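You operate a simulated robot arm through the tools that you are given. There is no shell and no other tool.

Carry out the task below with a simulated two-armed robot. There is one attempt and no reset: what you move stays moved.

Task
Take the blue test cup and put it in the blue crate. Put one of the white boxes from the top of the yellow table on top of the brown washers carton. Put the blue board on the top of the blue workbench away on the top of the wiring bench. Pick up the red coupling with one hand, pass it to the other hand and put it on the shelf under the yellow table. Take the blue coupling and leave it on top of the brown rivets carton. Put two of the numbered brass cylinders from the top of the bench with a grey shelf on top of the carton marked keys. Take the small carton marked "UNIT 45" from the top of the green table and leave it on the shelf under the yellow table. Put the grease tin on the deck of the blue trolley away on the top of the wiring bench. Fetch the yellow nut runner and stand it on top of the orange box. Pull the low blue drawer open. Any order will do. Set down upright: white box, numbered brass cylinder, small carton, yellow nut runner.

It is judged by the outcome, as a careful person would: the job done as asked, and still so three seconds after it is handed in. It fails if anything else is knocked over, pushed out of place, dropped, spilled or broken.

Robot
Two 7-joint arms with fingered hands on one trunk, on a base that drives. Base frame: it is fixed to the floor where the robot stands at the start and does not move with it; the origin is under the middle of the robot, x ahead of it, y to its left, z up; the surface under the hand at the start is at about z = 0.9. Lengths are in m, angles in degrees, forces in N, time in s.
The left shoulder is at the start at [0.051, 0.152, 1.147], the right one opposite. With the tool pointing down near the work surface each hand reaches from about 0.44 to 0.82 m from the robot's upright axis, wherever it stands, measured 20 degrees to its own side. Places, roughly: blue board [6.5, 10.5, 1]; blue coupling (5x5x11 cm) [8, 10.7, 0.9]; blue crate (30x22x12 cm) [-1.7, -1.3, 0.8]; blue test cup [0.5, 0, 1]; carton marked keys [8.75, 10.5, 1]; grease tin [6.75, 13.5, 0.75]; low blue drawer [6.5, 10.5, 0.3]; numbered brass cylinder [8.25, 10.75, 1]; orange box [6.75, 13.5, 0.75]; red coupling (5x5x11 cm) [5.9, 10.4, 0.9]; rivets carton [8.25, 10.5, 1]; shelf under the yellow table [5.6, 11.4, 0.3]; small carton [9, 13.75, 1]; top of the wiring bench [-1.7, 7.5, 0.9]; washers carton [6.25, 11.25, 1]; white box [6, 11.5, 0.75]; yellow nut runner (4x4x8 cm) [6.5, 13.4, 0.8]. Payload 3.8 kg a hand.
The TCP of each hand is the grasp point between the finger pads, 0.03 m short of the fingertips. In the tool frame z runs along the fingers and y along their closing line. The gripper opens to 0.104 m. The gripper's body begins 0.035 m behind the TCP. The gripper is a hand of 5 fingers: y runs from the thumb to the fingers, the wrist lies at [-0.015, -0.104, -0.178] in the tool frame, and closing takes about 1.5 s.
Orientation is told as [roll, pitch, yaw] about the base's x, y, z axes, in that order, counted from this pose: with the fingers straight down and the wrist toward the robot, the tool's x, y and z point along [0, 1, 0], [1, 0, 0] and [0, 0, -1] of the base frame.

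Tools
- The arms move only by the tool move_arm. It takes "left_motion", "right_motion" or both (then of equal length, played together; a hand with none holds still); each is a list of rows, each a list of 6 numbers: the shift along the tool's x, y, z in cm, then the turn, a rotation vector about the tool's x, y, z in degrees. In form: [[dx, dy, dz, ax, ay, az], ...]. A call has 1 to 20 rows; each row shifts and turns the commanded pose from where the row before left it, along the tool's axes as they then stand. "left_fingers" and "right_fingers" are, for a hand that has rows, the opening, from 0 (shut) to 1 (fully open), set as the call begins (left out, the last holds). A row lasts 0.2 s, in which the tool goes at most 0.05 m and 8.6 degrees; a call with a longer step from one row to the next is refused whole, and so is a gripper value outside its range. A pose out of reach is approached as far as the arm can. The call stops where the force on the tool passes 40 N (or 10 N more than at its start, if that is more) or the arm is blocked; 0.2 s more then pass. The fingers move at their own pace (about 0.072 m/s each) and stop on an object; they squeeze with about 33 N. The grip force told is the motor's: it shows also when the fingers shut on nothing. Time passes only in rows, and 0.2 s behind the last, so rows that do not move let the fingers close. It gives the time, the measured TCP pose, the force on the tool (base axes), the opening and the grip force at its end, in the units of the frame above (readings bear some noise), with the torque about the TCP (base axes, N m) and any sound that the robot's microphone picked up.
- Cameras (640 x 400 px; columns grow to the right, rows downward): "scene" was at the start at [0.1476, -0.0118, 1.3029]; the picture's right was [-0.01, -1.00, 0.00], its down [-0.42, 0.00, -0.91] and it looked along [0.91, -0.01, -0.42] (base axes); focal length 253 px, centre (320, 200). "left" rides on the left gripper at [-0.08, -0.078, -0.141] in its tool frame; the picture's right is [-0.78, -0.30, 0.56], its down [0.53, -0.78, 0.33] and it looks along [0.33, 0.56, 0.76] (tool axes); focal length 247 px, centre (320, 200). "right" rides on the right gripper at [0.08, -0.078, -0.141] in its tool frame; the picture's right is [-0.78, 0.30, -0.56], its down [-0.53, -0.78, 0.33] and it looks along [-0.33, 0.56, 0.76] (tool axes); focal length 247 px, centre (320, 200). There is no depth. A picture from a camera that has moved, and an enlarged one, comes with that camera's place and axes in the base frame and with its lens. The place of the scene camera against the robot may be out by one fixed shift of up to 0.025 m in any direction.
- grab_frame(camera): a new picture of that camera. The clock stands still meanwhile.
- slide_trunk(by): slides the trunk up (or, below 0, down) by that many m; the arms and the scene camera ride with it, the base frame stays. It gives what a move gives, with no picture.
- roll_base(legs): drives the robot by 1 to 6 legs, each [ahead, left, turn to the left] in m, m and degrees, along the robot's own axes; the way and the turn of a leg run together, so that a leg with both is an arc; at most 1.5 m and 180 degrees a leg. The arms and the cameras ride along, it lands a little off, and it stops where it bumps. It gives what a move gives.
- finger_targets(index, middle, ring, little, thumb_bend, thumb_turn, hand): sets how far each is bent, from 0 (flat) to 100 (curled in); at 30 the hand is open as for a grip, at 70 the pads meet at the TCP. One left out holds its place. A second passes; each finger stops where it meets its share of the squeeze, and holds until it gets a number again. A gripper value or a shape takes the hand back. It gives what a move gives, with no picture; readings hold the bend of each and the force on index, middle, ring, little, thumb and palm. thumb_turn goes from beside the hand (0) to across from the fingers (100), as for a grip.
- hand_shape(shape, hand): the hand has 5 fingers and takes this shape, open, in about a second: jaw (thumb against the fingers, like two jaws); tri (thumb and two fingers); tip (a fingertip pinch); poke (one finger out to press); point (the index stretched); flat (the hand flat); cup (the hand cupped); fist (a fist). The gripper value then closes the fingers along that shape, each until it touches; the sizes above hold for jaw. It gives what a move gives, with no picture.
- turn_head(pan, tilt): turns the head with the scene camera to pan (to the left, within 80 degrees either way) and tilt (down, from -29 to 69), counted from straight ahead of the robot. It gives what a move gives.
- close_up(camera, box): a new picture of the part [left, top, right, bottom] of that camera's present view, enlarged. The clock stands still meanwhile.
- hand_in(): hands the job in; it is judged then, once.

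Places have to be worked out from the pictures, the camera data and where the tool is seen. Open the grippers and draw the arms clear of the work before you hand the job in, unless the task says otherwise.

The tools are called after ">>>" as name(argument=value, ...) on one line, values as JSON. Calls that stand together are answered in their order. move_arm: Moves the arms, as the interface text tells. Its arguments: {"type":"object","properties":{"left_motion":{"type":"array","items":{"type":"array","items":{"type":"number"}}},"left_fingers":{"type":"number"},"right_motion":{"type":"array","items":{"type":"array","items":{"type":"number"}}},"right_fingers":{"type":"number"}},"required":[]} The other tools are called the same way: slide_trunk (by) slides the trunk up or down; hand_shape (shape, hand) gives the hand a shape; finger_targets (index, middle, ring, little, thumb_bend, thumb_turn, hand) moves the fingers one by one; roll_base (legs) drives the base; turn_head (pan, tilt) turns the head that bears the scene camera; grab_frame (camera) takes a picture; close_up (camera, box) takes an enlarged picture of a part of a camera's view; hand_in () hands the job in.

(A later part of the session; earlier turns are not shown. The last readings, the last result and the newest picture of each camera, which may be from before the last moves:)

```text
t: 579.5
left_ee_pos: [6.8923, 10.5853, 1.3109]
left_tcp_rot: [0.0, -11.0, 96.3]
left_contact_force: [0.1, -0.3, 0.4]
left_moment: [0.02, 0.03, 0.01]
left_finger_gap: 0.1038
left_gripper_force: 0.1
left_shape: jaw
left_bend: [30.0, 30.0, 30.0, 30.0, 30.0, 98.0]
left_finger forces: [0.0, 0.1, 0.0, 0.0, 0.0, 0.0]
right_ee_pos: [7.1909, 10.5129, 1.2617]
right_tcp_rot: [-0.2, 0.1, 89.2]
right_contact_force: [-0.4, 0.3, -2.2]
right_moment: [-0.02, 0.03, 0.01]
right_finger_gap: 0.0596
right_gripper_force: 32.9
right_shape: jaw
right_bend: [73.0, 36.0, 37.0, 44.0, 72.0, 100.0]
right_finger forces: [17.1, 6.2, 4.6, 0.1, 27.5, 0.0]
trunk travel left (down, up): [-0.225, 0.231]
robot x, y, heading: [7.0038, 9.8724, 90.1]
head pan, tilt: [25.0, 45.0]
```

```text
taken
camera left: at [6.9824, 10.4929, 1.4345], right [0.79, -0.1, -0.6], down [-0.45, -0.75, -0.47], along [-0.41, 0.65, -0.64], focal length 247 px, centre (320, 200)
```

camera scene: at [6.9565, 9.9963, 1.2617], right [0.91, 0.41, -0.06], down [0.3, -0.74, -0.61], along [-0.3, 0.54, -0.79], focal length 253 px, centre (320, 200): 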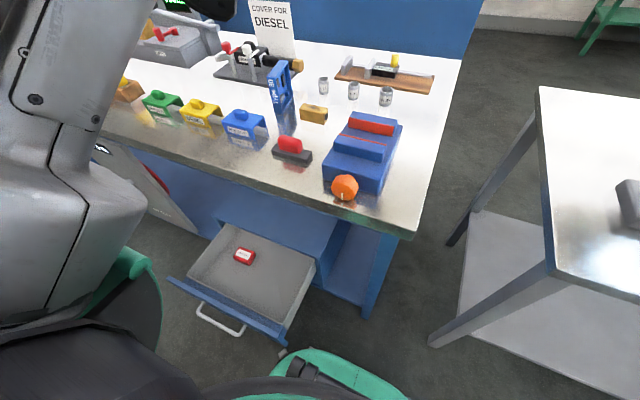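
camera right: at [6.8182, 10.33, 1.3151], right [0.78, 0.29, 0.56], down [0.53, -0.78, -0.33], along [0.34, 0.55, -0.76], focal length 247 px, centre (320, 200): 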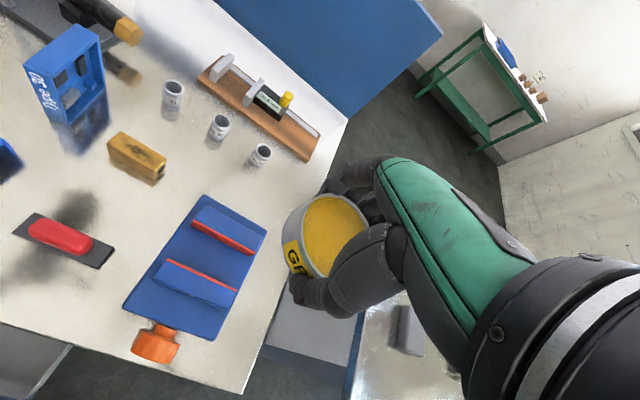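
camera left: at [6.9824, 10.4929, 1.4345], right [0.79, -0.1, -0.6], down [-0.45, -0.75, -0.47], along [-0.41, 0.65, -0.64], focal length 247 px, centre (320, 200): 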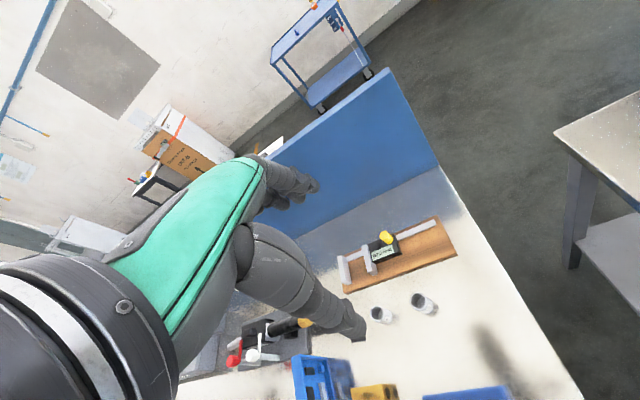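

The base stands just clear of the drawer corner. I level the left hand and bring it 30 cm to the left, over the board.

>>> move_arm(left_motion=[[0, 0, 0, 5.5, 0, 0], [0, 0, 0, 5.5, 0, 0], [4.3, 0, 0, 0, 0, 0], [4.3, 0, 0, 0, 0, 0], [4.3, 0, 0, 0, 0, 0], [4.3, 0, 0, 0, 0, 0], [4.3, 0, 0, 0, 0, 0], [4.3, 0, 0, 0, 0, 0], [4.3, 0, 0, 0, 0, 0], [0, 0, 4, 0, 0, 0], [0, 0, 4, 0, 0, 0], [0, 0, 4, 0, 0, 0], [0, 0, 0, 0, 0, 0]], left_fingers=1)

>>> grab_frame(camera="left")

>>> grab_frame(camera="scene")

```text
t: 582.3
left_ee_pos: [6.5875, 10.5152, 1.1716]
left_tcp_rot: [0.0, 0.0, 96.4]
left_contact_force: [0.0, 0.0, 0.6]
left_moment: [0.01, 0.0, -0.01]
left_finger_gap: 0.1039
left_gripper_force: 0.0
left_shape: jaw
left_bend: [30.0, 30.0, 30.0, 30.0, 30.0, 98.0]
left_finger forces: [0.1, 0.0, 0.1, 0.0, 0.0, 0.1]
left hand out of reach, approached as far as the arm can: row 1, 2
right_ee_pos: [7.1907, 10.5117, 1.2626]
right_tcp_rot: [-0.3, 0.0, 89.3]
right_contact_force: [-0.1, 0.4, -1.9]
right_moment: [-0.01, 0.07, 0.03]
right_finger_gap: 0.0592
right_gripper_force: 32.8
right_shape: jaw
right_bend: [73.0, 36.0, 37.0, 44.0, 72.0, 100.0]
right_finger forces: [16.9, 6.2, 4.6, 0.0, 27.6, 0.1]
trunk travel left (down, up): [-0.225, 0.231]
robot x, y, heading: [7.0018, 9.8707, 90.1]
head pan, tilt: [25.0, 45.0]
```

```text
taken
camera left: at [6.6761, 10.448, 1.3136], right [0.8, -0.21, -0.56], down [-0.45, -0.83, -0.33], along [-0.39, 0.52, -0.76], focal length 247 px, centre (320, 200)
```

left: 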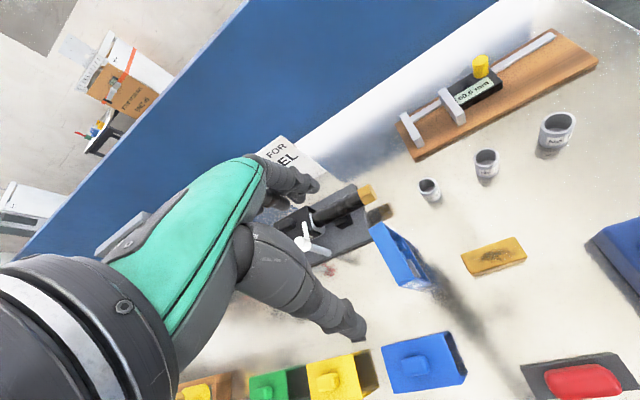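

```text
taken
camera scene: at [6.9566, 9.9954, 1.2619], right [0.91, 0.41, -0.06], down [0.3, -0.74, -0.61], along [-0.3, 0.54, -0.79], focal length 253 px, centre (320, 200)
```

scene: 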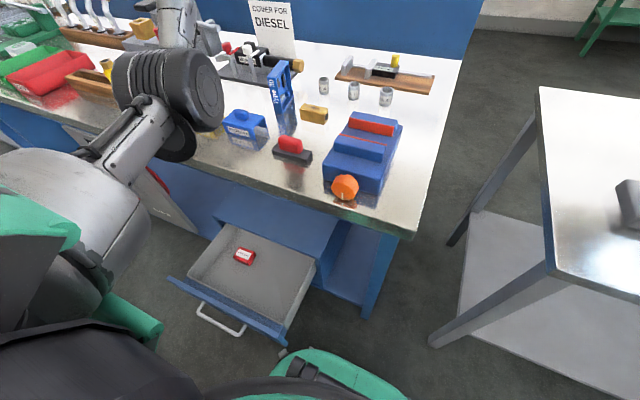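

The hand is level and nearly above the board. I zoom for exact alignment.

>>> close_up(camera="left", box=[330, 190, 470, 310])

```text
3.33 times, centred on (400, 250) of left
camera zoom: at [6.6761, 10.448, 1.3136], right [0.8, -0.21, -0.56], down [-0.45, -0.83, -0.33], along [-0.39, 0.52, -0.76], focal length 823 px, centre (53, 33)
```

zoom: 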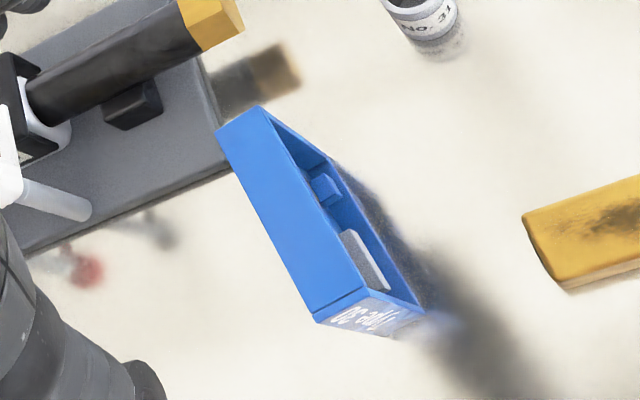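

Top face centre ≈[6.585,10.548], 9 cm long, z≈0.968. I move 3.3 cm forward and lower to z≈1.03 to check the straddle.

>>> move_arm(left_motion=[[0, 1.7, 0, 0, 0, 0], [0, 1.6, 0, 0, 0, 0], [0, 0, 4, 0, 0, 0], [0, 0, 4, 0, 0, 0], [0, 0, 4, 0, 0, 0], [0, 0, 2, 0, 0, 0], [0, 0, 0, 0, 0, 0]])

>>> grab_frame(camera="left")

>>> close_up(camera="scene", box=[200, 20, 340, 150])

```text
t: 583.9
left_ee_pos: [6.5857, 10.5505, 1.0315]
left_tcp_rot: [0.0, -0.1, 96.3]
left_contact_force: [0.4, 0.8, -0.5]
left_moment: [0.0, 0.0, 0.03]
left_finger_gap: 0.104
left_gripper_force: 0.1
left_shape: jaw
left_bend: [30.0, 30.0, 30.0, 30.0, 30.0, 98.0]
left_finger forces: [0.0, 0.0, 0.0, 0.0, 0.1, 0.1]
right_ee_pos: [7.1907, 10.5121, 1.263]
right_tcp_rot: [-0.2, 0.1, 89.3]
right_contact_force: [-0.2, 0.2, -2.7]
right_moment: [-0.05, -0.02, 0.02]
right_finger_gap: 0.0593
right_gripper_force: 33.2
right_shape: jaw
right_bend: [73.0, 36.0, 37.0, 44.0, 72.0, 100.0]
right_finger forces: [17.0, 6.2, 4.6, 0.0, 27.6, 0.0]
trunk travel left (down, up): [-0.225, 0.231]
robot x, y, heading: [7.0029, 9.8692, 89.8]
head pan, tilt: [25.0, 45.0]
```

```text
taken
camera left: at [6.6738, 10.4828, 1.1716], right [0.8, -0.21, -0.56], down [-0.45, -0.83, -0.33], along [-0.39, 0.52, -0.76], focal length 247 px, centre (320, 200)
```

left: 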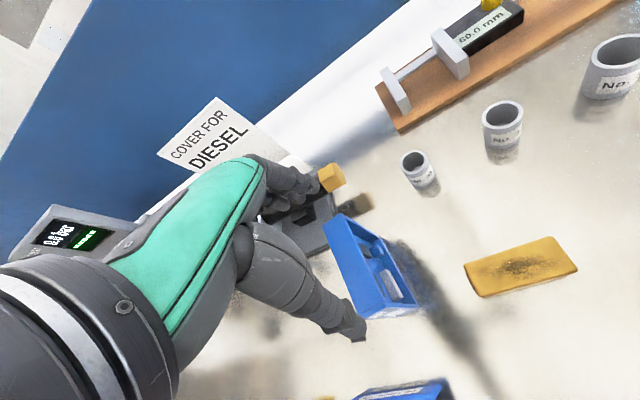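

```text
3.08 times, centred on (270, 85) of scene
camera zoom: at [6.9564, 9.9953, 1.2619], right [0.91, 0.41, -0.06], down [0.3, -0.74, -0.61], along [-0.3, 0.54, -0.79], focal length 779 px, centre (474, 554)
```

zoom: 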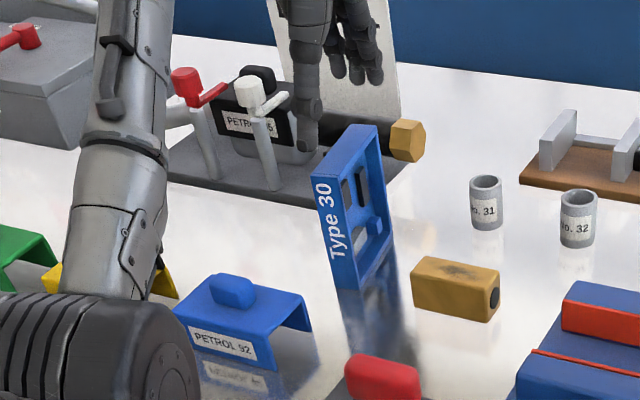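

Aligned; behind the board a nozzle end leaves ~4.8 cm for the fingers, which is enough. I shift 4 mm back and lower slowly to z≈0.972.

>>> move_arm(left_motion=[[0, -0.4, 1.5, 0, 0, 0], [0, 0, 1.5, 0, 0, 0], [0, 0, 1.5, 0, 0, 0], [0, 0, 0.8, 0, 0, 0], [0, 0, 0, 0, 0, 0]])

>>> close_up(camera="left", box=[230, 130, 450, 340])

>>> close_up(camera="scene", box=[220, 20, 320, 130])

```text
t: 585.1
left_ee_pos: [6.5853, 10.5468, 0.9795]
left_tcp_rot: [0.0, -0.1, 96.2]
left_contact_force: [-0.5, -0.4, 3.8]
left_moment: [-0.03, 0.0, 0.0]
left_finger_gap: 0.104
left_gripper_force: 0.0
left_shape: jaw
left_bend: [30.0, 30.0, 30.0, 30.0, 28.0, 97.0]
left_finger forces: [1.6, 0.0, 0.1, 0.0, 2.4, 0.0]
right_ee_pos: [7.191, 10.5125, 1.2622]
right_tcp_rot: [-0.1, 0.1, 89.2]
right_contact_force: [0.0, -0.3, -2.2]
right_moment: [-0.01, 0.03, -0.01]
right_finger_gap: 0.0595
right_gripper_force: 33.2
right_shape: jaw
right_bend: [73.0, 36.0, 37.0, 44.0, 72.0, 100.0]
right_finger forces: [17.1, 6.2, 4.7, 0.1, 27.7, 0.0]
trunk travel left (down, up): [-0.225, 0.231]
robot x, y, heading: [7.0039, 9.8733, 89.5]
head pan, tilt: [25.0, 45.0]
```

```text
1.90 times, centred on (340, 235) of left
camera zoom: at [6.6737, 10.4788, 1.1205], right [0.8, -0.21, -0.56], down [-0.45, -0.83, -0.33], along [-0.39, 0.52, -0.76], focal length 470 px, centre (282, 133)
```

zoom: 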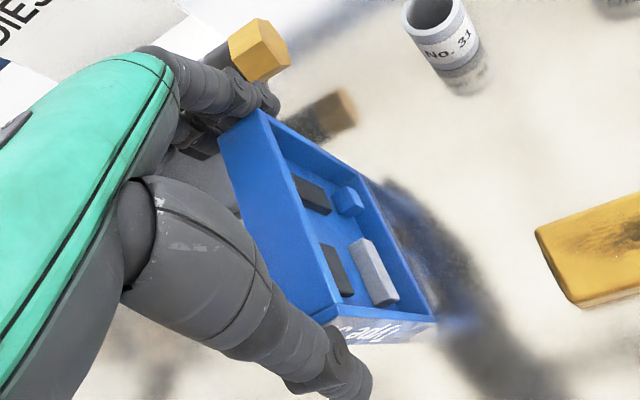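

```text
3.64 times, centred on (270, 75) of scene
camera zoom: at [6.9566, 9.9947, 1.262], right [0.91, 0.41, -0.06], down [0.3, -0.74, -0.61], along [-0.3, 0.54, -0.79], focal length 920 px, centre (502, 654)
```

zoom: 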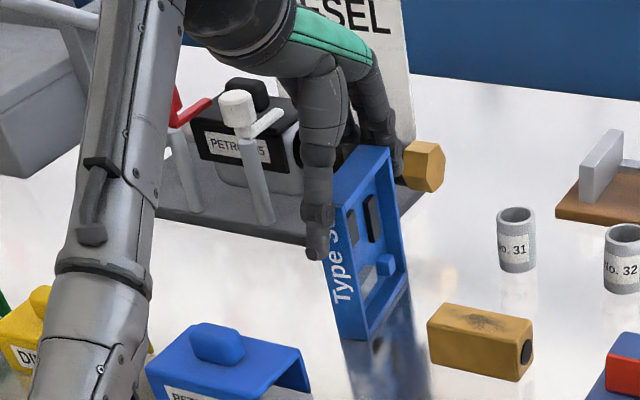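

The hand straddles the board, but the thumb is about 1 cm too far left of the front face. I rise 8 mm, shift 1 cm right, lower again and close.

>>> move_arm(left_motion=[[0, 0, -0.8, 0, 0, 0], [-1.1, 0, 0, 0, 0, 0], [0, 0, 0.8, 0, 0, 0], [0, 0, 0, 0, 0, 0]])

>>> close_up(camera="scene", box=[220, 20, 320, 130])

```text
t: 586.1
left_ee_pos: [6.5942, 10.5488, 0.9805]
left_tcp_rot: [0.0, -0.1, 96.4]
left_contact_force: [0.4, 1.0, 3.6]
left_moment: [0.03, -0.02, -0.03]
left_finger_gap: 0.1043
left_gripper_force: 0.0
left_shape: jaw
left_bend: [29.0, 30.0, 30.0, 30.0, 29.0, 97.0]
left_finger forces: [2.3, 0.0, 0.0, 0.1, 2.0, 0.0]
right_ee_pos: [7.1912, 10.5107, 1.2638]
right_tcp_rot: [-0.2, 0.0, 89.2]
right_contact_force: [0.8, 0.3, -2.4]
right_moment: [-0.03, 0.02, -0.02]
right_finger_gap: 0.0593
right_gripper_force: 33.1
right_shape: jaw
right_bend: [73.0, 36.0, 37.0, 44.0, 72.0, 100.0]
right_finger forces: [17.1, 6.2, 4.6, 0.0, 27.5, 0.0]
trunk travel left (down, up): [-0.225, 0.231]
robot x, y, heading: [7.0023, 9.8738, 89.7]
head pan, tilt: [25.0, 45.0]
```

```text
3.64 times, centred on (270, 75) of scene
camera zoom: at [6.9566, 9.9948, 1.262], right [0.91, 0.41, -0.06], down [0.3, -0.74, -0.61], along [-0.3, 0.54, -0.79], focal length 920 px, centre (502, 654)
```

zoom: 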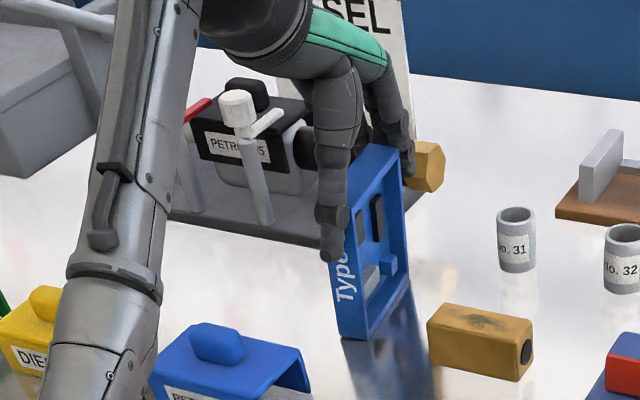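

The thumb now sits on the front face and the fingers behind. I close the hand.

>>> move_arm(left_motion=[[0, 0, 0, 0, 0, 0], [0, 0, 0, 0, 0, 0], [0, 0, 0, 0, 0, 0], [0, 0, 0, 0, 0, 0], [0, 0, 0, 0, 0, 0], [0, 0, 0, 0, 0, 0]], left_fingers=0)

>>> close_up(camera="left", box=[230, 130, 450, 340])

>>> close_up(camera="scene", box=[220, 20, 320, 130])

```text
t: 587.5
left_ee_pos: [6.595, 10.5482, 0.9807]
left_tcp_rot: [0.0, -0.1, 96.2]
left_contact_force: [0.0, -1.0, 4.8]
left_moment: [-0.12, -0.01, 0.05]
left_finger_gap: 0.0855
left_gripper_force: 32.8
left_shape: jaw
left_bend: [27.0, 34.0, 35.0, 35.0, 42.0, 98.0]
left_finger forces: [26.2, 12.8, 0.1, 0.0, 41.5, 0.0]
right_ee_pos: [7.1899, 10.5123, 1.2633]
right_tcp_rot: [-0.2, 0.0, 89.4]
right_contact_force: [-0.8, 0.1, -2.4]
right_moment: [-0.02, -0.01, -0.03]
right_finger_gap: 0.0596
right_gripper_force: 32.8
right_shape: jaw
right_bend: [73.0, 36.0, 37.0, 44.0, 72.0, 100.0]
right_finger forces: [17.0, 6.2, 4.7, 0.0, 27.6, 0.0]
trunk travel left (down, up): [-0.225, 0.231]
robot x, y, heading: [6.9991, 9.8683, 89.8]
head pan, tilt: [25.0, 45.0]
```

```text
1.90 times, centred on (340, 235) of left
camera zoom: at [6.684, 10.4793, 1.1203], right [0.8, -0.21, -0.56], down [-0.45, -0.83, -0.33], along [-0.39, 0.52, -0.76], focal length 470 px, centre (282, 133)
```

zoom: 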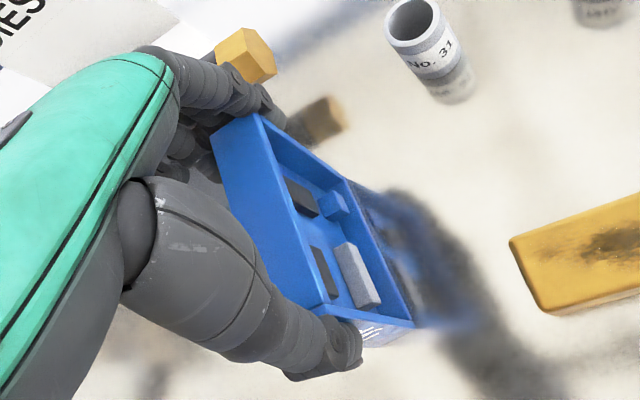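

```text
3.64 times, centred on (270, 75) of scene
camera zoom: at [6.9567, 9.9944, 1.262], right [0.91, 0.41, -0.06], down [0.3, -0.73, -0.61], along [-0.3, 0.54, -0.79], focal length 920 px, centre (502, 654)
```

zoom: 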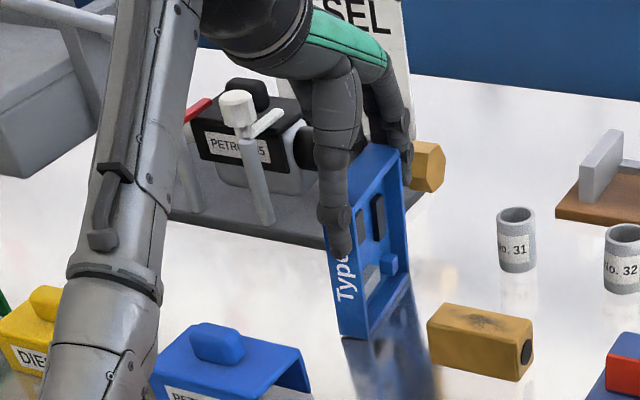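

The board is gripped (33 N). I lift it straight up, clear of the nozzle behind, and check.

>>> move_arm(left_motion=[[0, 0, -1, 0, 0, 0], [0, 0, -2, 0, 0, 0], [0, 0, -3, 0, 0, 0], [0, 0, -4, 0, 0, 0], [0, 0, -4, 0, 0, 0], [0, 0, -4, 0, 0, 0], [0, 0, 0, 0, 0, 0]])

>>> grab_frame(camera="left")

>>> grab_frame(camera="scene")

```text
t: 589.1
left_ee_pos: [6.5956, 10.5477, 1.1592]
left_tcp_rot: [0.0, 0.0, 96.3]
left_contact_force: [-0.1, -0.4, -1.1]
left_moment: [0.0, -0.01, -0.03]
left_finger_gap: 0.0856
left_gripper_force: 33.5
left_shape: jaw
left_bend: [27.0, 34.0, 35.0, 35.0, 43.0, 98.0]
left_finger forces: [26.3, 13.2, 0.0, 0.1, 40.1, 0.1]
right_ee_pos: [7.1902, 10.5128, 1.262]
right_tcp_rot: [-0.2, 0.0, 89.2]
right_contact_force: [0.3, -0.3, -2.1]
right_moment: [-0.02, 0.05, -0.04]
right_finger_gap: 0.0597
right_gripper_force: 33.1
right_shape: jaw
right_bend: [73.0, 36.0, 37.0, 44.0, 72.0, 100.0]
right_finger forces: [16.9, 6.2, 4.7, 0.1, 27.6, 0.0]
trunk travel left (down, up): [-0.225, 0.231]
robot x, y, heading: [7.0009, 9.8704, 89.7]
head pan, tilt: [25.0, 45.0]
```

```text
taken
camera left: at [6.6837, 10.4802, 1.3003], right [0.8, -0.21, -0.56], down [-0.45, -0.83, -0.33], along [-0.39, 0.52, -0.76], focal length 247 px, centre (320, 200)
```

left: 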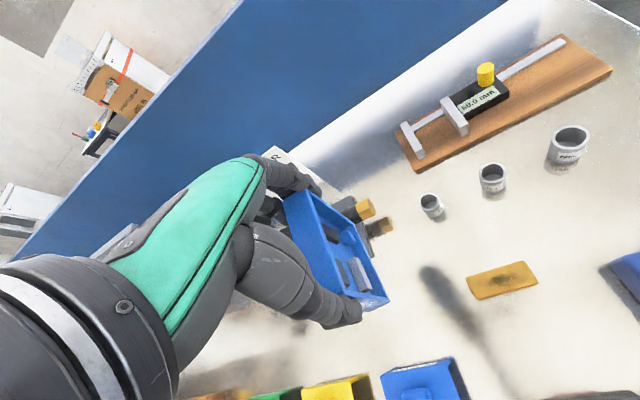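

```text
taken
camera scene: at [6.9559, 9.9959, 1.2618], right [0.91, 0.41, -0.06], down [0.3, -0.74, -0.61], along [-0.3, 0.54, -0.79], focal length 253 px, centre (320, 200)
```

scene: 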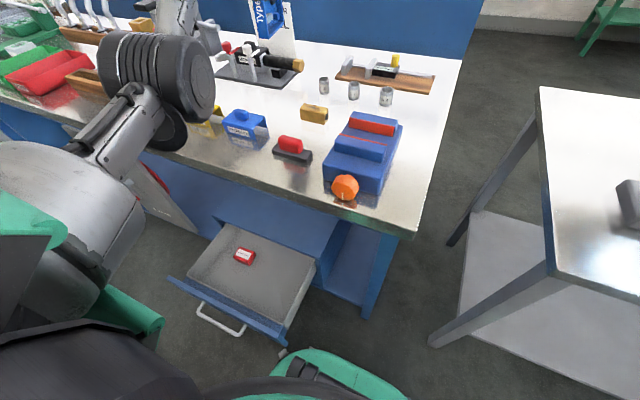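

The board hangs safely. I back off from the bench, draw the left hand inward, and then turn west for the drive to the wiring bench.

>>> roll_base(legs=[[-0.42, 0, 0]])

>>> move_arm(left_motion=[[-4, -2, 0, 0, 0, 0], [-4, -2, 0, 0, 0, 0], [-4, -1, 0, 0, 0, 0], [-4, 0, 0, 0, 0, 0], [-4, 0, 0, 0, 0, 0], [0, 0, 0, 0, 0, 6], [0, 0, 0, 0, 0, 0]])

>>> roll_base(legs=[[0, 0, 90]])

>>> turn_head(pan=0, tilt=15)

>>> grab_frame(camera="scene")

```text
t: 591.6
left_ee_pos: [6.5935, 10.1273, 1.159]
left_tcp_rot: [0.0, -0.1, 96.5]
left_contact_force: [0.4, 0.6, -0.6]
left_moment: [0.0, -0.02, -0.02]
left_finger_gap: 0.0856
left_gripper_force: 33.3
left_shape: jaw
left_bend: [27.0, 34.0, 35.0, 35.0, 43.0, 98.0]
left_finger forces: [26.3, 13.2, 0.0, 0.1, 40.1, 0.1]
right_ee_pos: [7.188, 10.0946, 1.2628]
right_tcp_rot: [-0.1, 0.1, 89.5]
right_contact_force: [-0.5, -0.1, -1.3]
right_moment: [-0.02, 0.03, 0.0]
right_finger_gap: 0.0595
right_gripper_force: 33.1
right_shape: jaw
right_bend: [73.0, 36.0, 37.0, 44.0, 72.0, 100.0]
right_finger forces: [17.0, 6.2, 4.7, 0.0, 27.6, 0.0]
trunk travel left (down, up): [-0.225, 0.231]
robot x, y, heading: [6.9963, 9.4542, 90.0]
head pan, tilt: [25.0, 45.0]
```

```text
t: 593.2
left_ee_pos: [6.7988, 10.0995, 1.1582]
left_tcp_rot: [-0.1, 0.0, 90.5]
left_contact_force: [-0.8, -0.2, -1.8]
left_moment: [0.0, -0.02, -0.02]
left_finger_gap: 0.0856
left_gripper_force: 32.9
left_shape: jaw
left_bend: [27.0, 34.0, 35.0, 35.0, 43.0, 98.0]
left_finger forces: [26.0, 13.1, 0.1, 0.0, 39.7, 0.1]
right_ee_pos: [7.1873, 10.0931, 1.262]
right_tcp_rot: [-0.2, 0.1, 89.3]
right_contact_force: [0.2, 0.1, -2.5]
right_moment: [-0.05, 0.04, 0.0]
right_finger_gap: 0.0591
right_gripper_force: 32.8
right_shape: jaw
right_bend: [73.0, 36.0, 37.0, 44.0, 72.0, 100.0]
right_finger forces: [17.1, 6.3, 4.7, 0.1, 27.7, 0.0]
trunk travel left (down, up): [-0.225, 0.231]
robot x, y, heading: [7.0003, 9.4572, 89.9]
head pan, tilt: [25.0, 45.0]
```

```text
t: 597.5
left_ee_pos: [6.3606, 9.2348, 1.1577]
left_tcp_rot: [0.1, -0.1, -178.1]
left_contact_force: [0.2, 0.4, -1.1]
left_moment: [-0.02, 0.01, 0.02]
left_finger_gap: 0.085
left_gripper_force: 32.6
left_shape: jaw
left_bend: [27.0, 34.0, 35.0, 35.0, 43.0, 98.0]
left_finger forces: [25.2, 12.4, 0.0, 0.1, 37.8, 0.0]
right_ee_pos: [6.3565, 9.6264, 1.2617]
right_tcp_rot: [-0.2, 0.1, -179.2]
right_contact_force: [0.4, 0.8, -2.6]
right_moment: [-0.05, -0.01, -0.05]
right_finger_gap: 0.0588
right_gripper_force: 32.4
right_shape: jaw
right_bend: [73.0, 36.0, 37.0, 44.0, 72.0, 100.0]
right_finger forces: [17.1, 6.2, 4.6, 0.0, 27.1, 0.1]
trunk travel left (down, up): [-0.225, 0.231]
robot x, y, heading: [7.0003, 9.4512, -178.8]
head pan, tilt: [25.0, 45.0]
```

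```text
t: 598.5
left_ee_pos: [6.3601, 9.2348, 1.1582]
left_tcp_rot: [0.2, 0.0, -178.2]
left_contact_force: [0.0, -0.2, -1.5]
left_moment: [-0.01, -0.04, -0.02]
left_finger_gap: 0.0854
left_gripper_force: 33.2
left_shape: jaw
left_bend: [27.0, 34.0, 35.0, 35.0, 43.0, 98.0]
left_finger forces: [25.2, 12.4, 0.1, 0.1, 37.8, 0.0]
right_ee_pos: [6.3565, 9.6263, 1.263]
right_tcp_rot: [-0.1, 0.0, -179.2]
right_contact_force: [0.0, 0.1, -2.5]
right_moment: [-0.01, -0.05, 0.05]
right_finger_gap: 0.0589
right_gripper_force: 33.1
right_shape: jaw
right_bend: [73.0, 36.0, 37.0, 44.0, 72.0, 100.0]
right_finger forces: [17.1, 6.1, 4.6, 0.1, 27.1, 0.0]
trunk travel left (down, up): [-0.225, 0.231]
robot x, y, heading: [7.001, 9.4541, -178.4]
head pan, tilt: [0.0, 15.0]
```

```text
taken
camera scene: at [6.8292, 9.4388, 1.3053], right [-0.02, 1.0, 0.0], down [0.39, 0.01, -0.92], along [-0.92, -0.02, -0.39], focal length 253 px, centre (320, 200)
```

scene: 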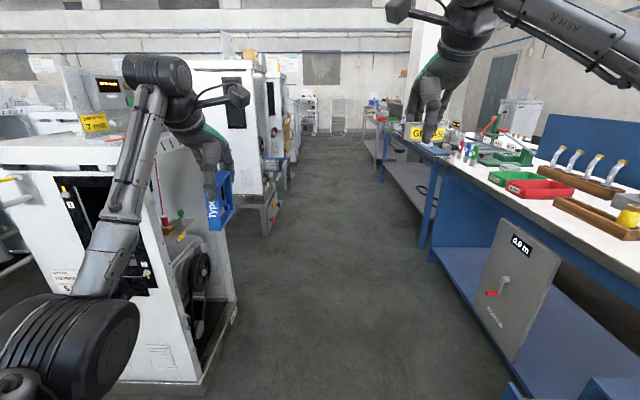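

The aisle west is clear. I correct the heading, shift slightly north and drive west in stages.

>>> roll_base(legs=[[0, -0.06, -1.6], [1.5, 0, 0], [1.5, 0, 0], [1.0, 0, 0]])

>>> grab_frame(camera="scene")

```text
t: 618.2
left_ee_pos: [2.3847, 9.2333, 1.1586]
left_tcp_rot: [0.1, 0.1, -178.1]
left_contact_force: [0.3, -0.5, -1.7]
left_moment: [0.02, 0.03, 0.02]
left_finger_gap: 0.0853
left_gripper_force: 32.9
left_shape: jaw
left_bend: [27.0, 34.0, 35.0, 35.0, 43.0, 98.0]
left_finger forces: [25.1, 12.5, 0.1, 0.0, 37.9, 0.0]
right_ee_pos: [2.3797, 9.6221, 1.2631]
right_tcp_rot: [-0.2, 0.0, -179.3]
right_contact_force: [-0.1, 0.4, -2.8]
right_moment: [-0.03, -0.04, 0.01]
right_finger_gap: 0.0588
right_gripper_force: 33.2
right_shape: jaw
right_bend: [73.0, 36.0, 37.0, 44.0, 72.0, 100.0]
right_finger forces: [17.1, 6.1, 4.8, 0.0, 27.0, 0.1]
trunk travel left (down, up): [-0.225, 0.231]
robot x, y, heading: [3.0219, 9.4487, -178.9]
head pan, tilt: [0.0, 15.0]
```

```text
taken
camera scene: at [2.8532, 9.4364, 1.3055], right [-0.02, 1.0, 0.0], down [0.39, 0.01, -0.92], along [-0.92, -0.02, -0.39], focal length 253 px, centre (320, 200)
```

scene: 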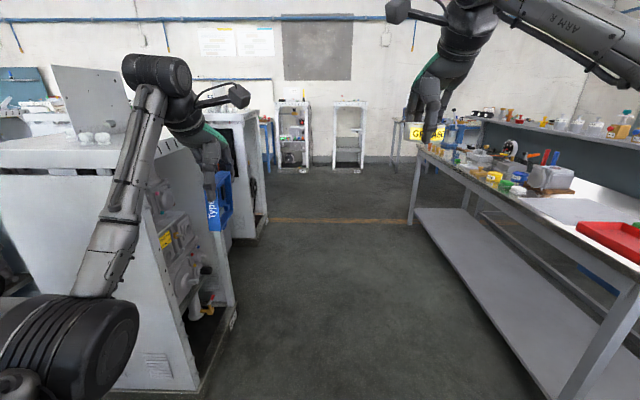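

I continue west to the main aisle at x≈-0.43, then strafe left (south) along it while facing the wiring bench side.

>>> roll_base(legs=[[0, -0.05, -1.1], [1.5, 0, 0], [1.5, 0, 0], [0.45, 0, 0]])

>>> roll_base(legs=[[0, 1.0, 0]])

>>> turn_head(pan=35, tilt=22)

>>> grab_frame(camera="scene")

```text
t: 635.3
left_ee_pos: [-1.0282, 9.3324, 1.1584]
left_tcp_rot: [0.1, 0.0, 179.6]
left_contact_force: [-0.1, -0.7, -1.9]
left_moment: [0.0, 0.03, -0.05]
left_finger_gap: 0.0852
left_gripper_force: 32.5
left_shape: jaw
left_bend: [27.0, 34.0, 35.0, 35.0, 43.0, 98.0]
left_finger forces: [25.1, 12.5, 0.1, 0.1, 37.9, 0.0]
right_ee_pos: [-1.0162, 9.7215, 1.2621]
right_tcp_rot: [-0.3, -0.1, 178.5]
right_contact_force: [-0.2, 0.3, -2.1]
right_moment: [-0.01, -0.05, 0.01]
right_finger_gap: 0.0589
right_gripper_force: 33.4
right_shape: jaw
right_bend: [73.0, 36.0, 37.0, 44.0, 72.0, 100.0]
right_finger forces: [17.2, 6.1, 4.6, 0.0, 27.2, 0.1]
trunk travel left (down, up): [-0.225, 0.231]
robot x, y, heading: [-0.3802, 9.5247, 179.1]
head pan, tilt: [0.0, 15.0]
```

```text
t: 640.5
left_ee_pos: [-1.0545, 8.3406, 1.1592]
left_tcp_rot: [0.0, 0.0, 178.8]
left_contact_force: [-0.6, -0.2, -1.3]
left_moment: [0.0, 0.01, 0.02]
left_finger_gap: 0.0854
left_gripper_force: 33.0
left_shape: jaw
left_bend: [27.0, 34.0, 35.0, 35.0, 43.0, 98.0]
left_finger forces: [25.1, 12.5, 0.1, 0.1, 37.9, 0.0]
right_ee_pos: [-1.038, 8.7307, 1.2627]
right_tcp_rot: [-0.2, 0.1, 177.8]
right_contact_force: [-0.5, 0.0, -2.8]
right_moment: [-0.02, 0.01, 0.03]
right_finger_gap: 0.059
right_gripper_force: 32.9
right_shape: jaw
right_bend: [73.0, 36.0, 37.0, 44.0, 72.0, 100.0]
right_finger forces: [17.3, 6.1, 4.7, 0.1, 27.0, 0.0]
trunk travel left (down, up): [-0.225, 0.231]
robot x, y, heading: [-0.4006, 8.5247, 178.4]
head pan, tilt: [0.0, 15.0]
```

```text
t: 641.5
left_ee_pos: [-1.0543, 8.3399, 1.1593]
left_tcp_rot: [-0.1, 0.1, 178.9]
left_contact_force: [-0.4, -0.2, -0.9]
left_moment: [0.06, 0.0, 0.01]
left_finger_gap: 0.0854
left_gripper_force: 33.3
left_shape: jaw
left_bend: [27.0, 34.0, 35.0, 35.0, 43.0, 98.0]
left_finger forces: [25.1, 12.6, 0.0, 0.1, 37.8, 0.0]
right_ee_pos: [-1.0387, 8.7304, 1.2617]
right_tcp_rot: [-0.1, 0.1, 177.8]
right_contact_force: [-0.6, -0.2, -1.7]
right_moment: [-0.01, 0.0, -0.03]
right_finger_gap: 0.0589
right_gripper_force: 33.2
right_shape: jaw
right_bend: [73.0, 36.0, 37.0, 44.0, 72.0, 100.0]
right_finger forces: [17.1, 6.1, 4.6, 0.1, 27.2, 0.0]
trunk travel left (down, up): [-0.225, 0.231]
robot x, y, heading: [-0.4017, 8.527, 178.5]
head pan, tilt: [35.0, 22.0]
```

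```text
taken
camera scene: at [-0.5572, 8.4653, 1.2966], right [-0.54, 0.84, -0.08], down [0.44, 0.2, -0.87], along [-0.71, -0.51, -0.48], focal length 253 px, centre (320, 200)
```

scene: 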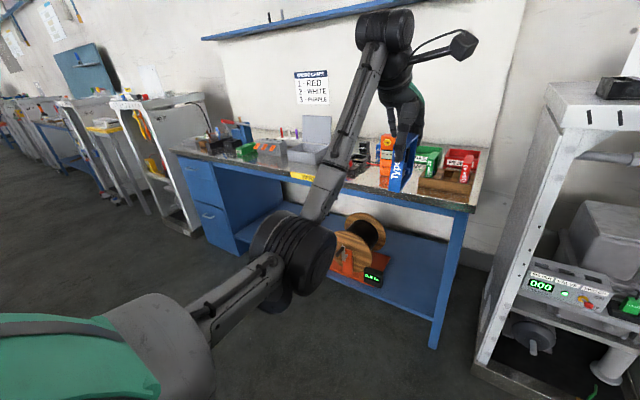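

The wiring bench is ahead-left. I strafe another 0.9 m and look at its top for free spots.

>>> roll_base(legs=[[0, 0.9, 1.5]])

>>> turn_head(pan=0, tilt=25)

>>> grab_frame(camera="scene")

>>> grab_frame(camera="left")

```text
t: 646.2
left_ee_pos: [-1.0725, 7.4256, 1.1583]
left_tcp_rot: [-0.1, 0.1, 179.4]
left_contact_force: [-0.2, 0.0, -1.5]
left_moment: [0.02, -0.01, -0.03]
left_finger_gap: 0.0853
left_gripper_force: 33.0
left_shape: jaw
left_bend: [27.0, 34.0, 35.0, 35.0, 43.0, 98.0]
left_finger forces: [25.1, 12.5, 0.0, 0.1, 38.0, 0.1]
right_ee_pos: [-1.0618, 7.8165, 1.263]
right_tcp_rot: [-0.2, 0.1, 178.4]
right_contact_force: [0.3, 0.1, -2.9]
right_moment: [0.01, -0.03, 0.03]
right_finger_gap: 0.0588
right_gripper_force: 32.8
right_shape: jaw
right_bend: [73.0, 36.0, 37.0, 44.0, 72.0, 100.0]
right_finger forces: [17.2, 6.0, 4.8, 0.0, 27.1, 0.0]
trunk travel left (down, up): [-0.225, 0.231]
robot x, y, heading: [-0.4243, 7.6156, 179.0]
head pan, tilt: [35.0, 22.0]
```

```text
t: 647.3
left_ee_pos: [-1.0733, 7.4251, 1.1585]
left_tcp_rot: [0.0, 0.0, 179.6]
left_contact_force: [0.2, -0.1, -1.5]
left_moment: [0.0, -0.03, -0.02]
left_finger_gap: 0.0853
left_gripper_force: 33.1
left_shape: jaw
left_bend: [27.0, 34.0, 35.0, 35.0, 43.0, 98.0]
left_finger forces: [25.1, 12.6, 0.0, 0.0, 37.9, 0.0]
right_ee_pos: [-1.0605, 7.8149, 1.2631]
right_tcp_rot: [-0.2, 0.1, 178.4]
right_contact_force: [0.0, 0.2, -1.3]
right_moment: [0.02, -0.05, -0.01]
right_finger_gap: 0.0587
right_gripper_force: 33.1
right_shape: jaw
right_bend: [73.0, 36.0, 37.0, 44.0, 72.0, 100.0]
right_finger forces: [17.3, 6.1, 4.7, 0.0, 27.2, 0.0]
trunk travel left (down, up): [-0.225, 0.231]
robot x, y, heading: [-0.4244, 7.6161, 178.9]
head pan, tilt: [0.0, 25.0]
```

```text
taken
camera scene: at [-0.5922, 7.6088, 1.2895], right [0.02, 1.0, 0.0], down [0.55, -0.01, -0.84], along [-0.84, 0.01, -0.55], focal length 253 px, centre (320, 200)
```

scene: 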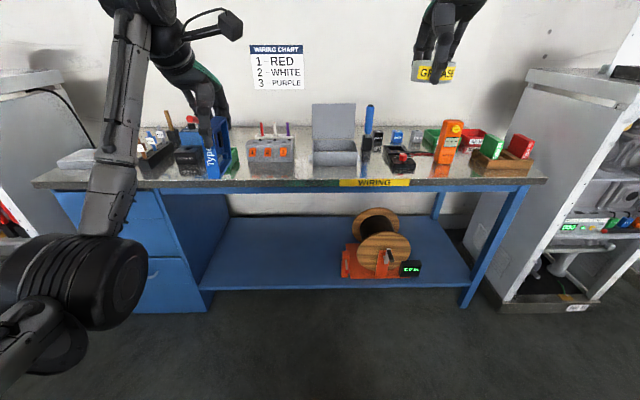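

```text
taken
camera left: at [-0.9945, 7.5053, 1.2993], right [0.3, 0.77, -0.56], down [0.77, -0.54, -0.33], along [-0.56, -0.33, -0.76], focal length 247 px, centre (320, 200)
```

left: 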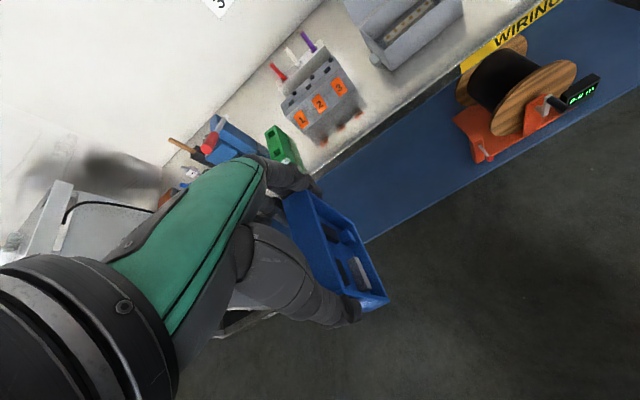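

I zoom in on the bench top to find free spots for board and tin.

>>> close_up(camera="scene", box=[30, 90, 330, 200])

>>> close_up(camera="scene", box=[290, 90, 570, 200])

>>> grab_frame(camera="right")

```text
2.13 times, centred on (180, 145) of scene
camera zoom: at [-0.5922, 7.6088, 1.2895], right [0.02, 1.0, 0.0], down [0.55, -0.01, -0.84], along [-0.84, 0.01, -0.55], focal length 540 px, centre (619, 317)
```

zoom: 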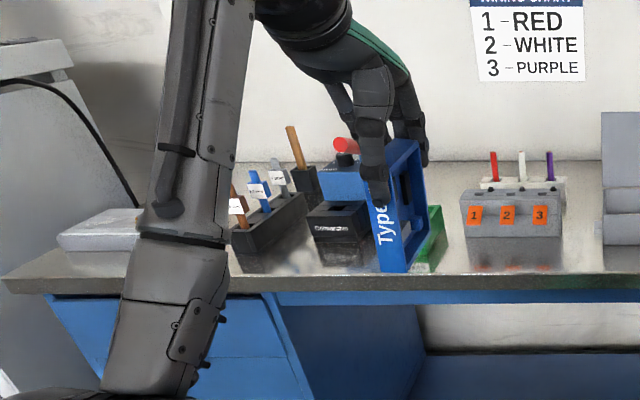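

```text
2.29 times, centred on (430, 145) of scene
camera zoom: at [-0.5922, 7.6088, 1.2895], right [0.02, 1.0, 0.0], down [0.55, -0.01, -0.84], along [-0.84, 0.01, -0.55], focal length 578 px, centre (69, 326)
```

zoom: 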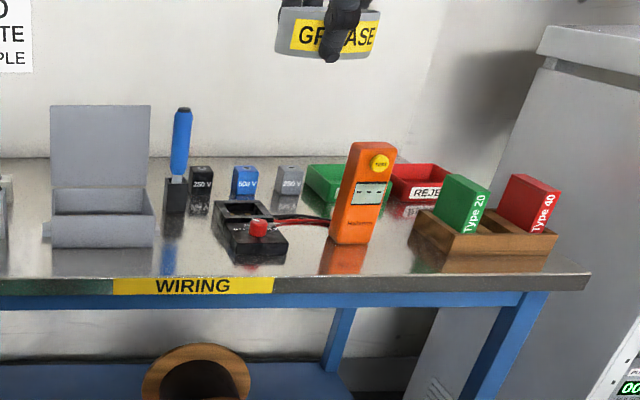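

```text
taken
camera right: at [-0.9861, 7.7328, 1.4054], right [-0.27, 0.78, 0.56], down [0.79, 0.51, -0.33], along [-0.55, 0.35, -0.76], focal length 247 px, centre (320, 200)
```

right: 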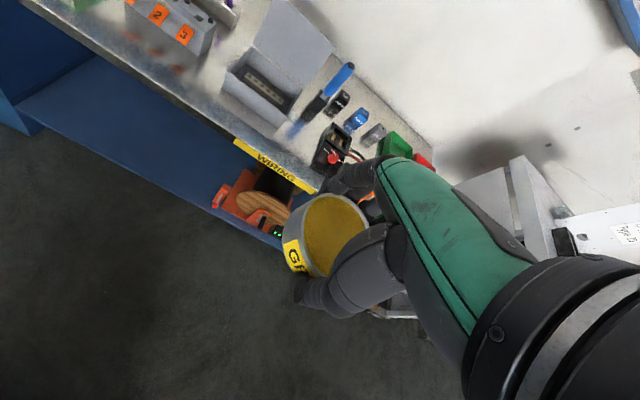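

The bench is busy, but there is a free strip along the front: in front of the 1‑2‑3 terminal block for the board, and in front of the grey box for the tin. I go nearer to measure it.

>>> roll_base(legs=[[0.36, 0.06, 1.0]])

>>> turn_head(pan=0, tilt=42)

>>> grab_frame(camera="scene")

>>> grab_frame(camera="left")

>>> grab_frame(camera="right")

```text
t: 649.6
left_ee_pos: [-1.4309, 7.3593, 1.1595]
left_tcp_rot: [0.0, -0.1, -179.7]
left_contact_force: [-0.7, -0.1, -1.1]
left_moment: [0.01, 0.0, -0.02]
left_finger_gap: 0.0854
left_gripper_force: 33.1
left_shape: jaw
left_bend: [27.0, 34.0, 35.0, 35.0, 43.0, 98.0]
left_finger forces: [25.2, 12.5, 0.0, 0.0, 37.9, 0.0]
right_ee_pos: [-1.4241, 7.7494, 1.2627]
right_tcp_rot: [-0.2, 0.0, 179.3]
right_contact_force: [0.3, 0.4, -3.0]
right_moment: [-0.03, 0.01, -0.02]
right_finger_gap: 0.0588
right_gripper_force: 33.0
right_shape: jaw
right_bend: [73.0, 36.0, 37.0, 44.0, 72.0, 100.0]
right_finger forces: [17.3, 6.1, 4.7, 0.0, 27.2, 0.0]
trunk travel left (down, up): [-0.225, 0.231]
robot x, y, heading: [-0.7852, 7.559, 179.6]
head pan, tilt: [0.0, 25.0]
```

```text
t: 650.4
left_ee_pos: [-1.432, 7.3587, 1.1594]
left_tcp_rot: [0.0, 0.0, -179.6]
left_contact_force: [0.7, 0.1, -1.2]
left_moment: [-0.02, 0.0, 0.0]
left_finger_gap: 0.0852
left_gripper_force: 32.9
left_shape: jaw
left_bend: [27.0, 34.0, 35.0, 35.0, 43.0, 98.0]
left_finger forces: [25.0, 12.5, 0.0, 0.1, 38.0, 0.0]
right_ee_pos: [-1.4263, 7.7481, 1.2617]
right_tcp_rot: [-0.2, 0.0, 179.4]
right_contact_force: [0.9, -0.5, -3.3]
right_moment: [0.0, -0.05, -0.02]
right_finger_gap: 0.0588
right_gripper_force: 32.6
right_shape: jaw
right_bend: [73.0, 36.0, 37.0, 44.0, 72.0, 100.0]
right_finger forces: [17.2, 6.2, 4.8, 0.1, 27.1, 0.1]
trunk travel left (down, up): [-0.225, 0.231]
robot x, y, heading: [-0.7852, 7.5622, 179.8]
head pan, tilt: [0.0, 42.0]
```

```text
taken
camera scene: at [-0.9417, 7.5492, 1.2647], right [0.0, 1.0, 0.0], down [0.77, 0.0, -0.64], along [-0.64, 0.0, -0.77], focal length 253 px, centre (320, 200)
```

scene: 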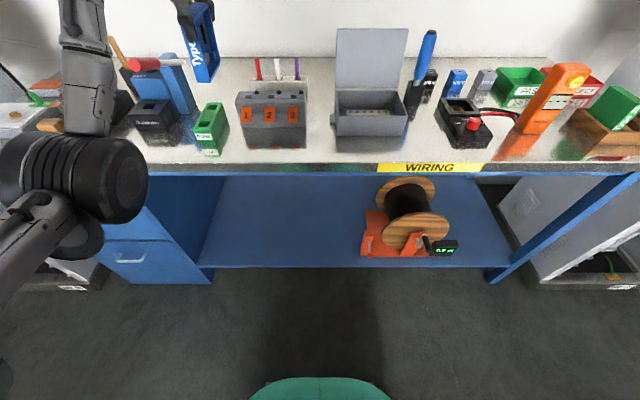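

```text
taken
camera left: at [-1.3542, 7.4392, 1.2992], right [0.29, 0.78, -0.56], down [0.78, -0.53, -0.33], along [-0.55, -0.34, -0.76], focal length 247 px, centre (320, 200)
```

left: 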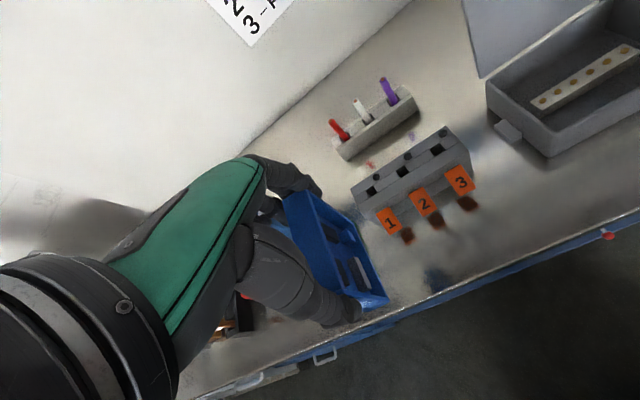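

```text
taken
camera right: at [-1.3495, 7.6669, 1.4053], right [-0.29, 0.78, 0.56], down [0.78, 0.53, -0.33], along [-0.55, 0.34, -0.76], focal length 247 px, centre (320, 200)
```

right: 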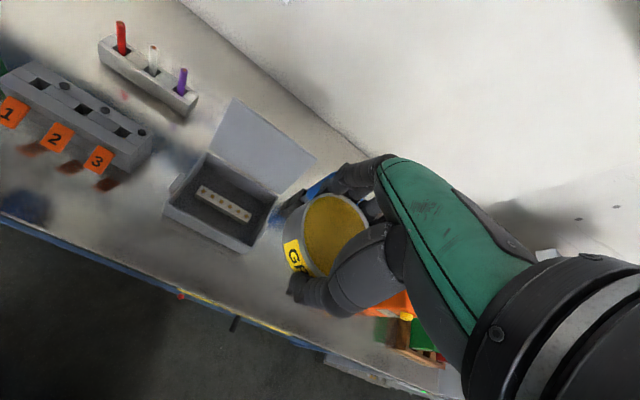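

Measured: bench edge x≈-1.395, terminal block y 7.32–7.505 (front x≈-1.50), grey box y 7.605–7.775 (front x≈-1.50). The gap between them suits the board as it hangs; the strip in front of the grey box suits the tin. I strafe right 0.18 m for the board.

>>> roll_base(legs=[[0, -0.185, 0]])

>>> grab_frame(camera="left")

>>> grab_frame(camera="scene")

```text
t: 651.9
left_ee_pos: [-1.4313, 7.5384, 1.1573]
left_tcp_rot: [-0.1, 0.0, -179.5]
left_contact_force: [0.1, 0.0, -0.8]
left_moment: [-0.01, 0.0, 0.01]
left_finger_gap: 0.0857
left_gripper_force: 33.0
left_shape: jaw
left_bend: [27.0, 34.0, 35.0, 35.0, 43.0, 98.0]
left_finger forces: [25.1, 12.4, 0.0, 0.0, 37.9, 0.0]
right_ee_pos: [-1.4254, 7.9293, 1.2628]
right_tcp_rot: [-0.3, 0.0, 179.6]
right_contact_force: [0.0, 0.2, -1.7]
right_moment: [-0.01, -0.04, -0.01]
right_finger_gap: 0.0588
right_gripper_force: 32.6
right_shape: jaw
right_bend: [73.0, 36.0, 37.0, 44.0, 72.0, 100.0]
right_finger forces: [17.2, 6.1, 4.7, 0.0, 27.1, 0.0]
trunk travel left (down, up): [-0.225, 0.231]
robot x, y, heading: [-0.786, 7.7437, -179.9]
head pan, tilt: [0.0, 42.0]
```

```text
taken
camera left: at [-1.3532, 7.6201, 1.2993], right [0.29, 0.78, -0.56], down [0.78, -0.53, -0.33], along [-0.55, -0.34, -0.76], focal length 247 px, centre (320, 200)
```

left: 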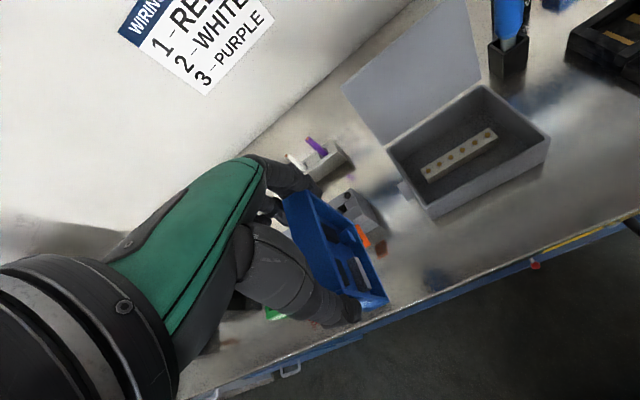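

```text
taken
camera scene: at [-0.941, 7.7319, 1.2647], right [0.0, 1.0, 0.0], down [0.77, 0.0, -0.64], along [-0.64, 0.0, -0.77], focal length 253 px, centre (320, 200)
```

scene: 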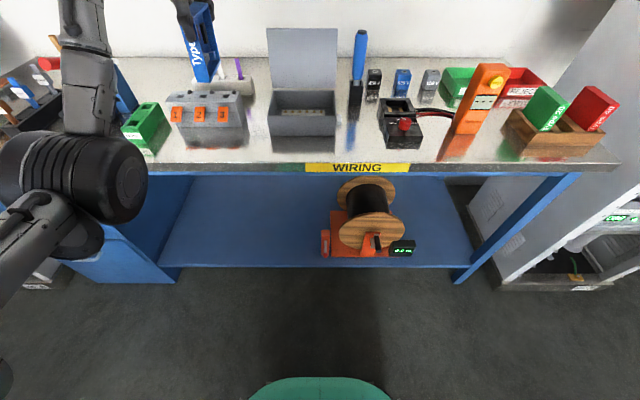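

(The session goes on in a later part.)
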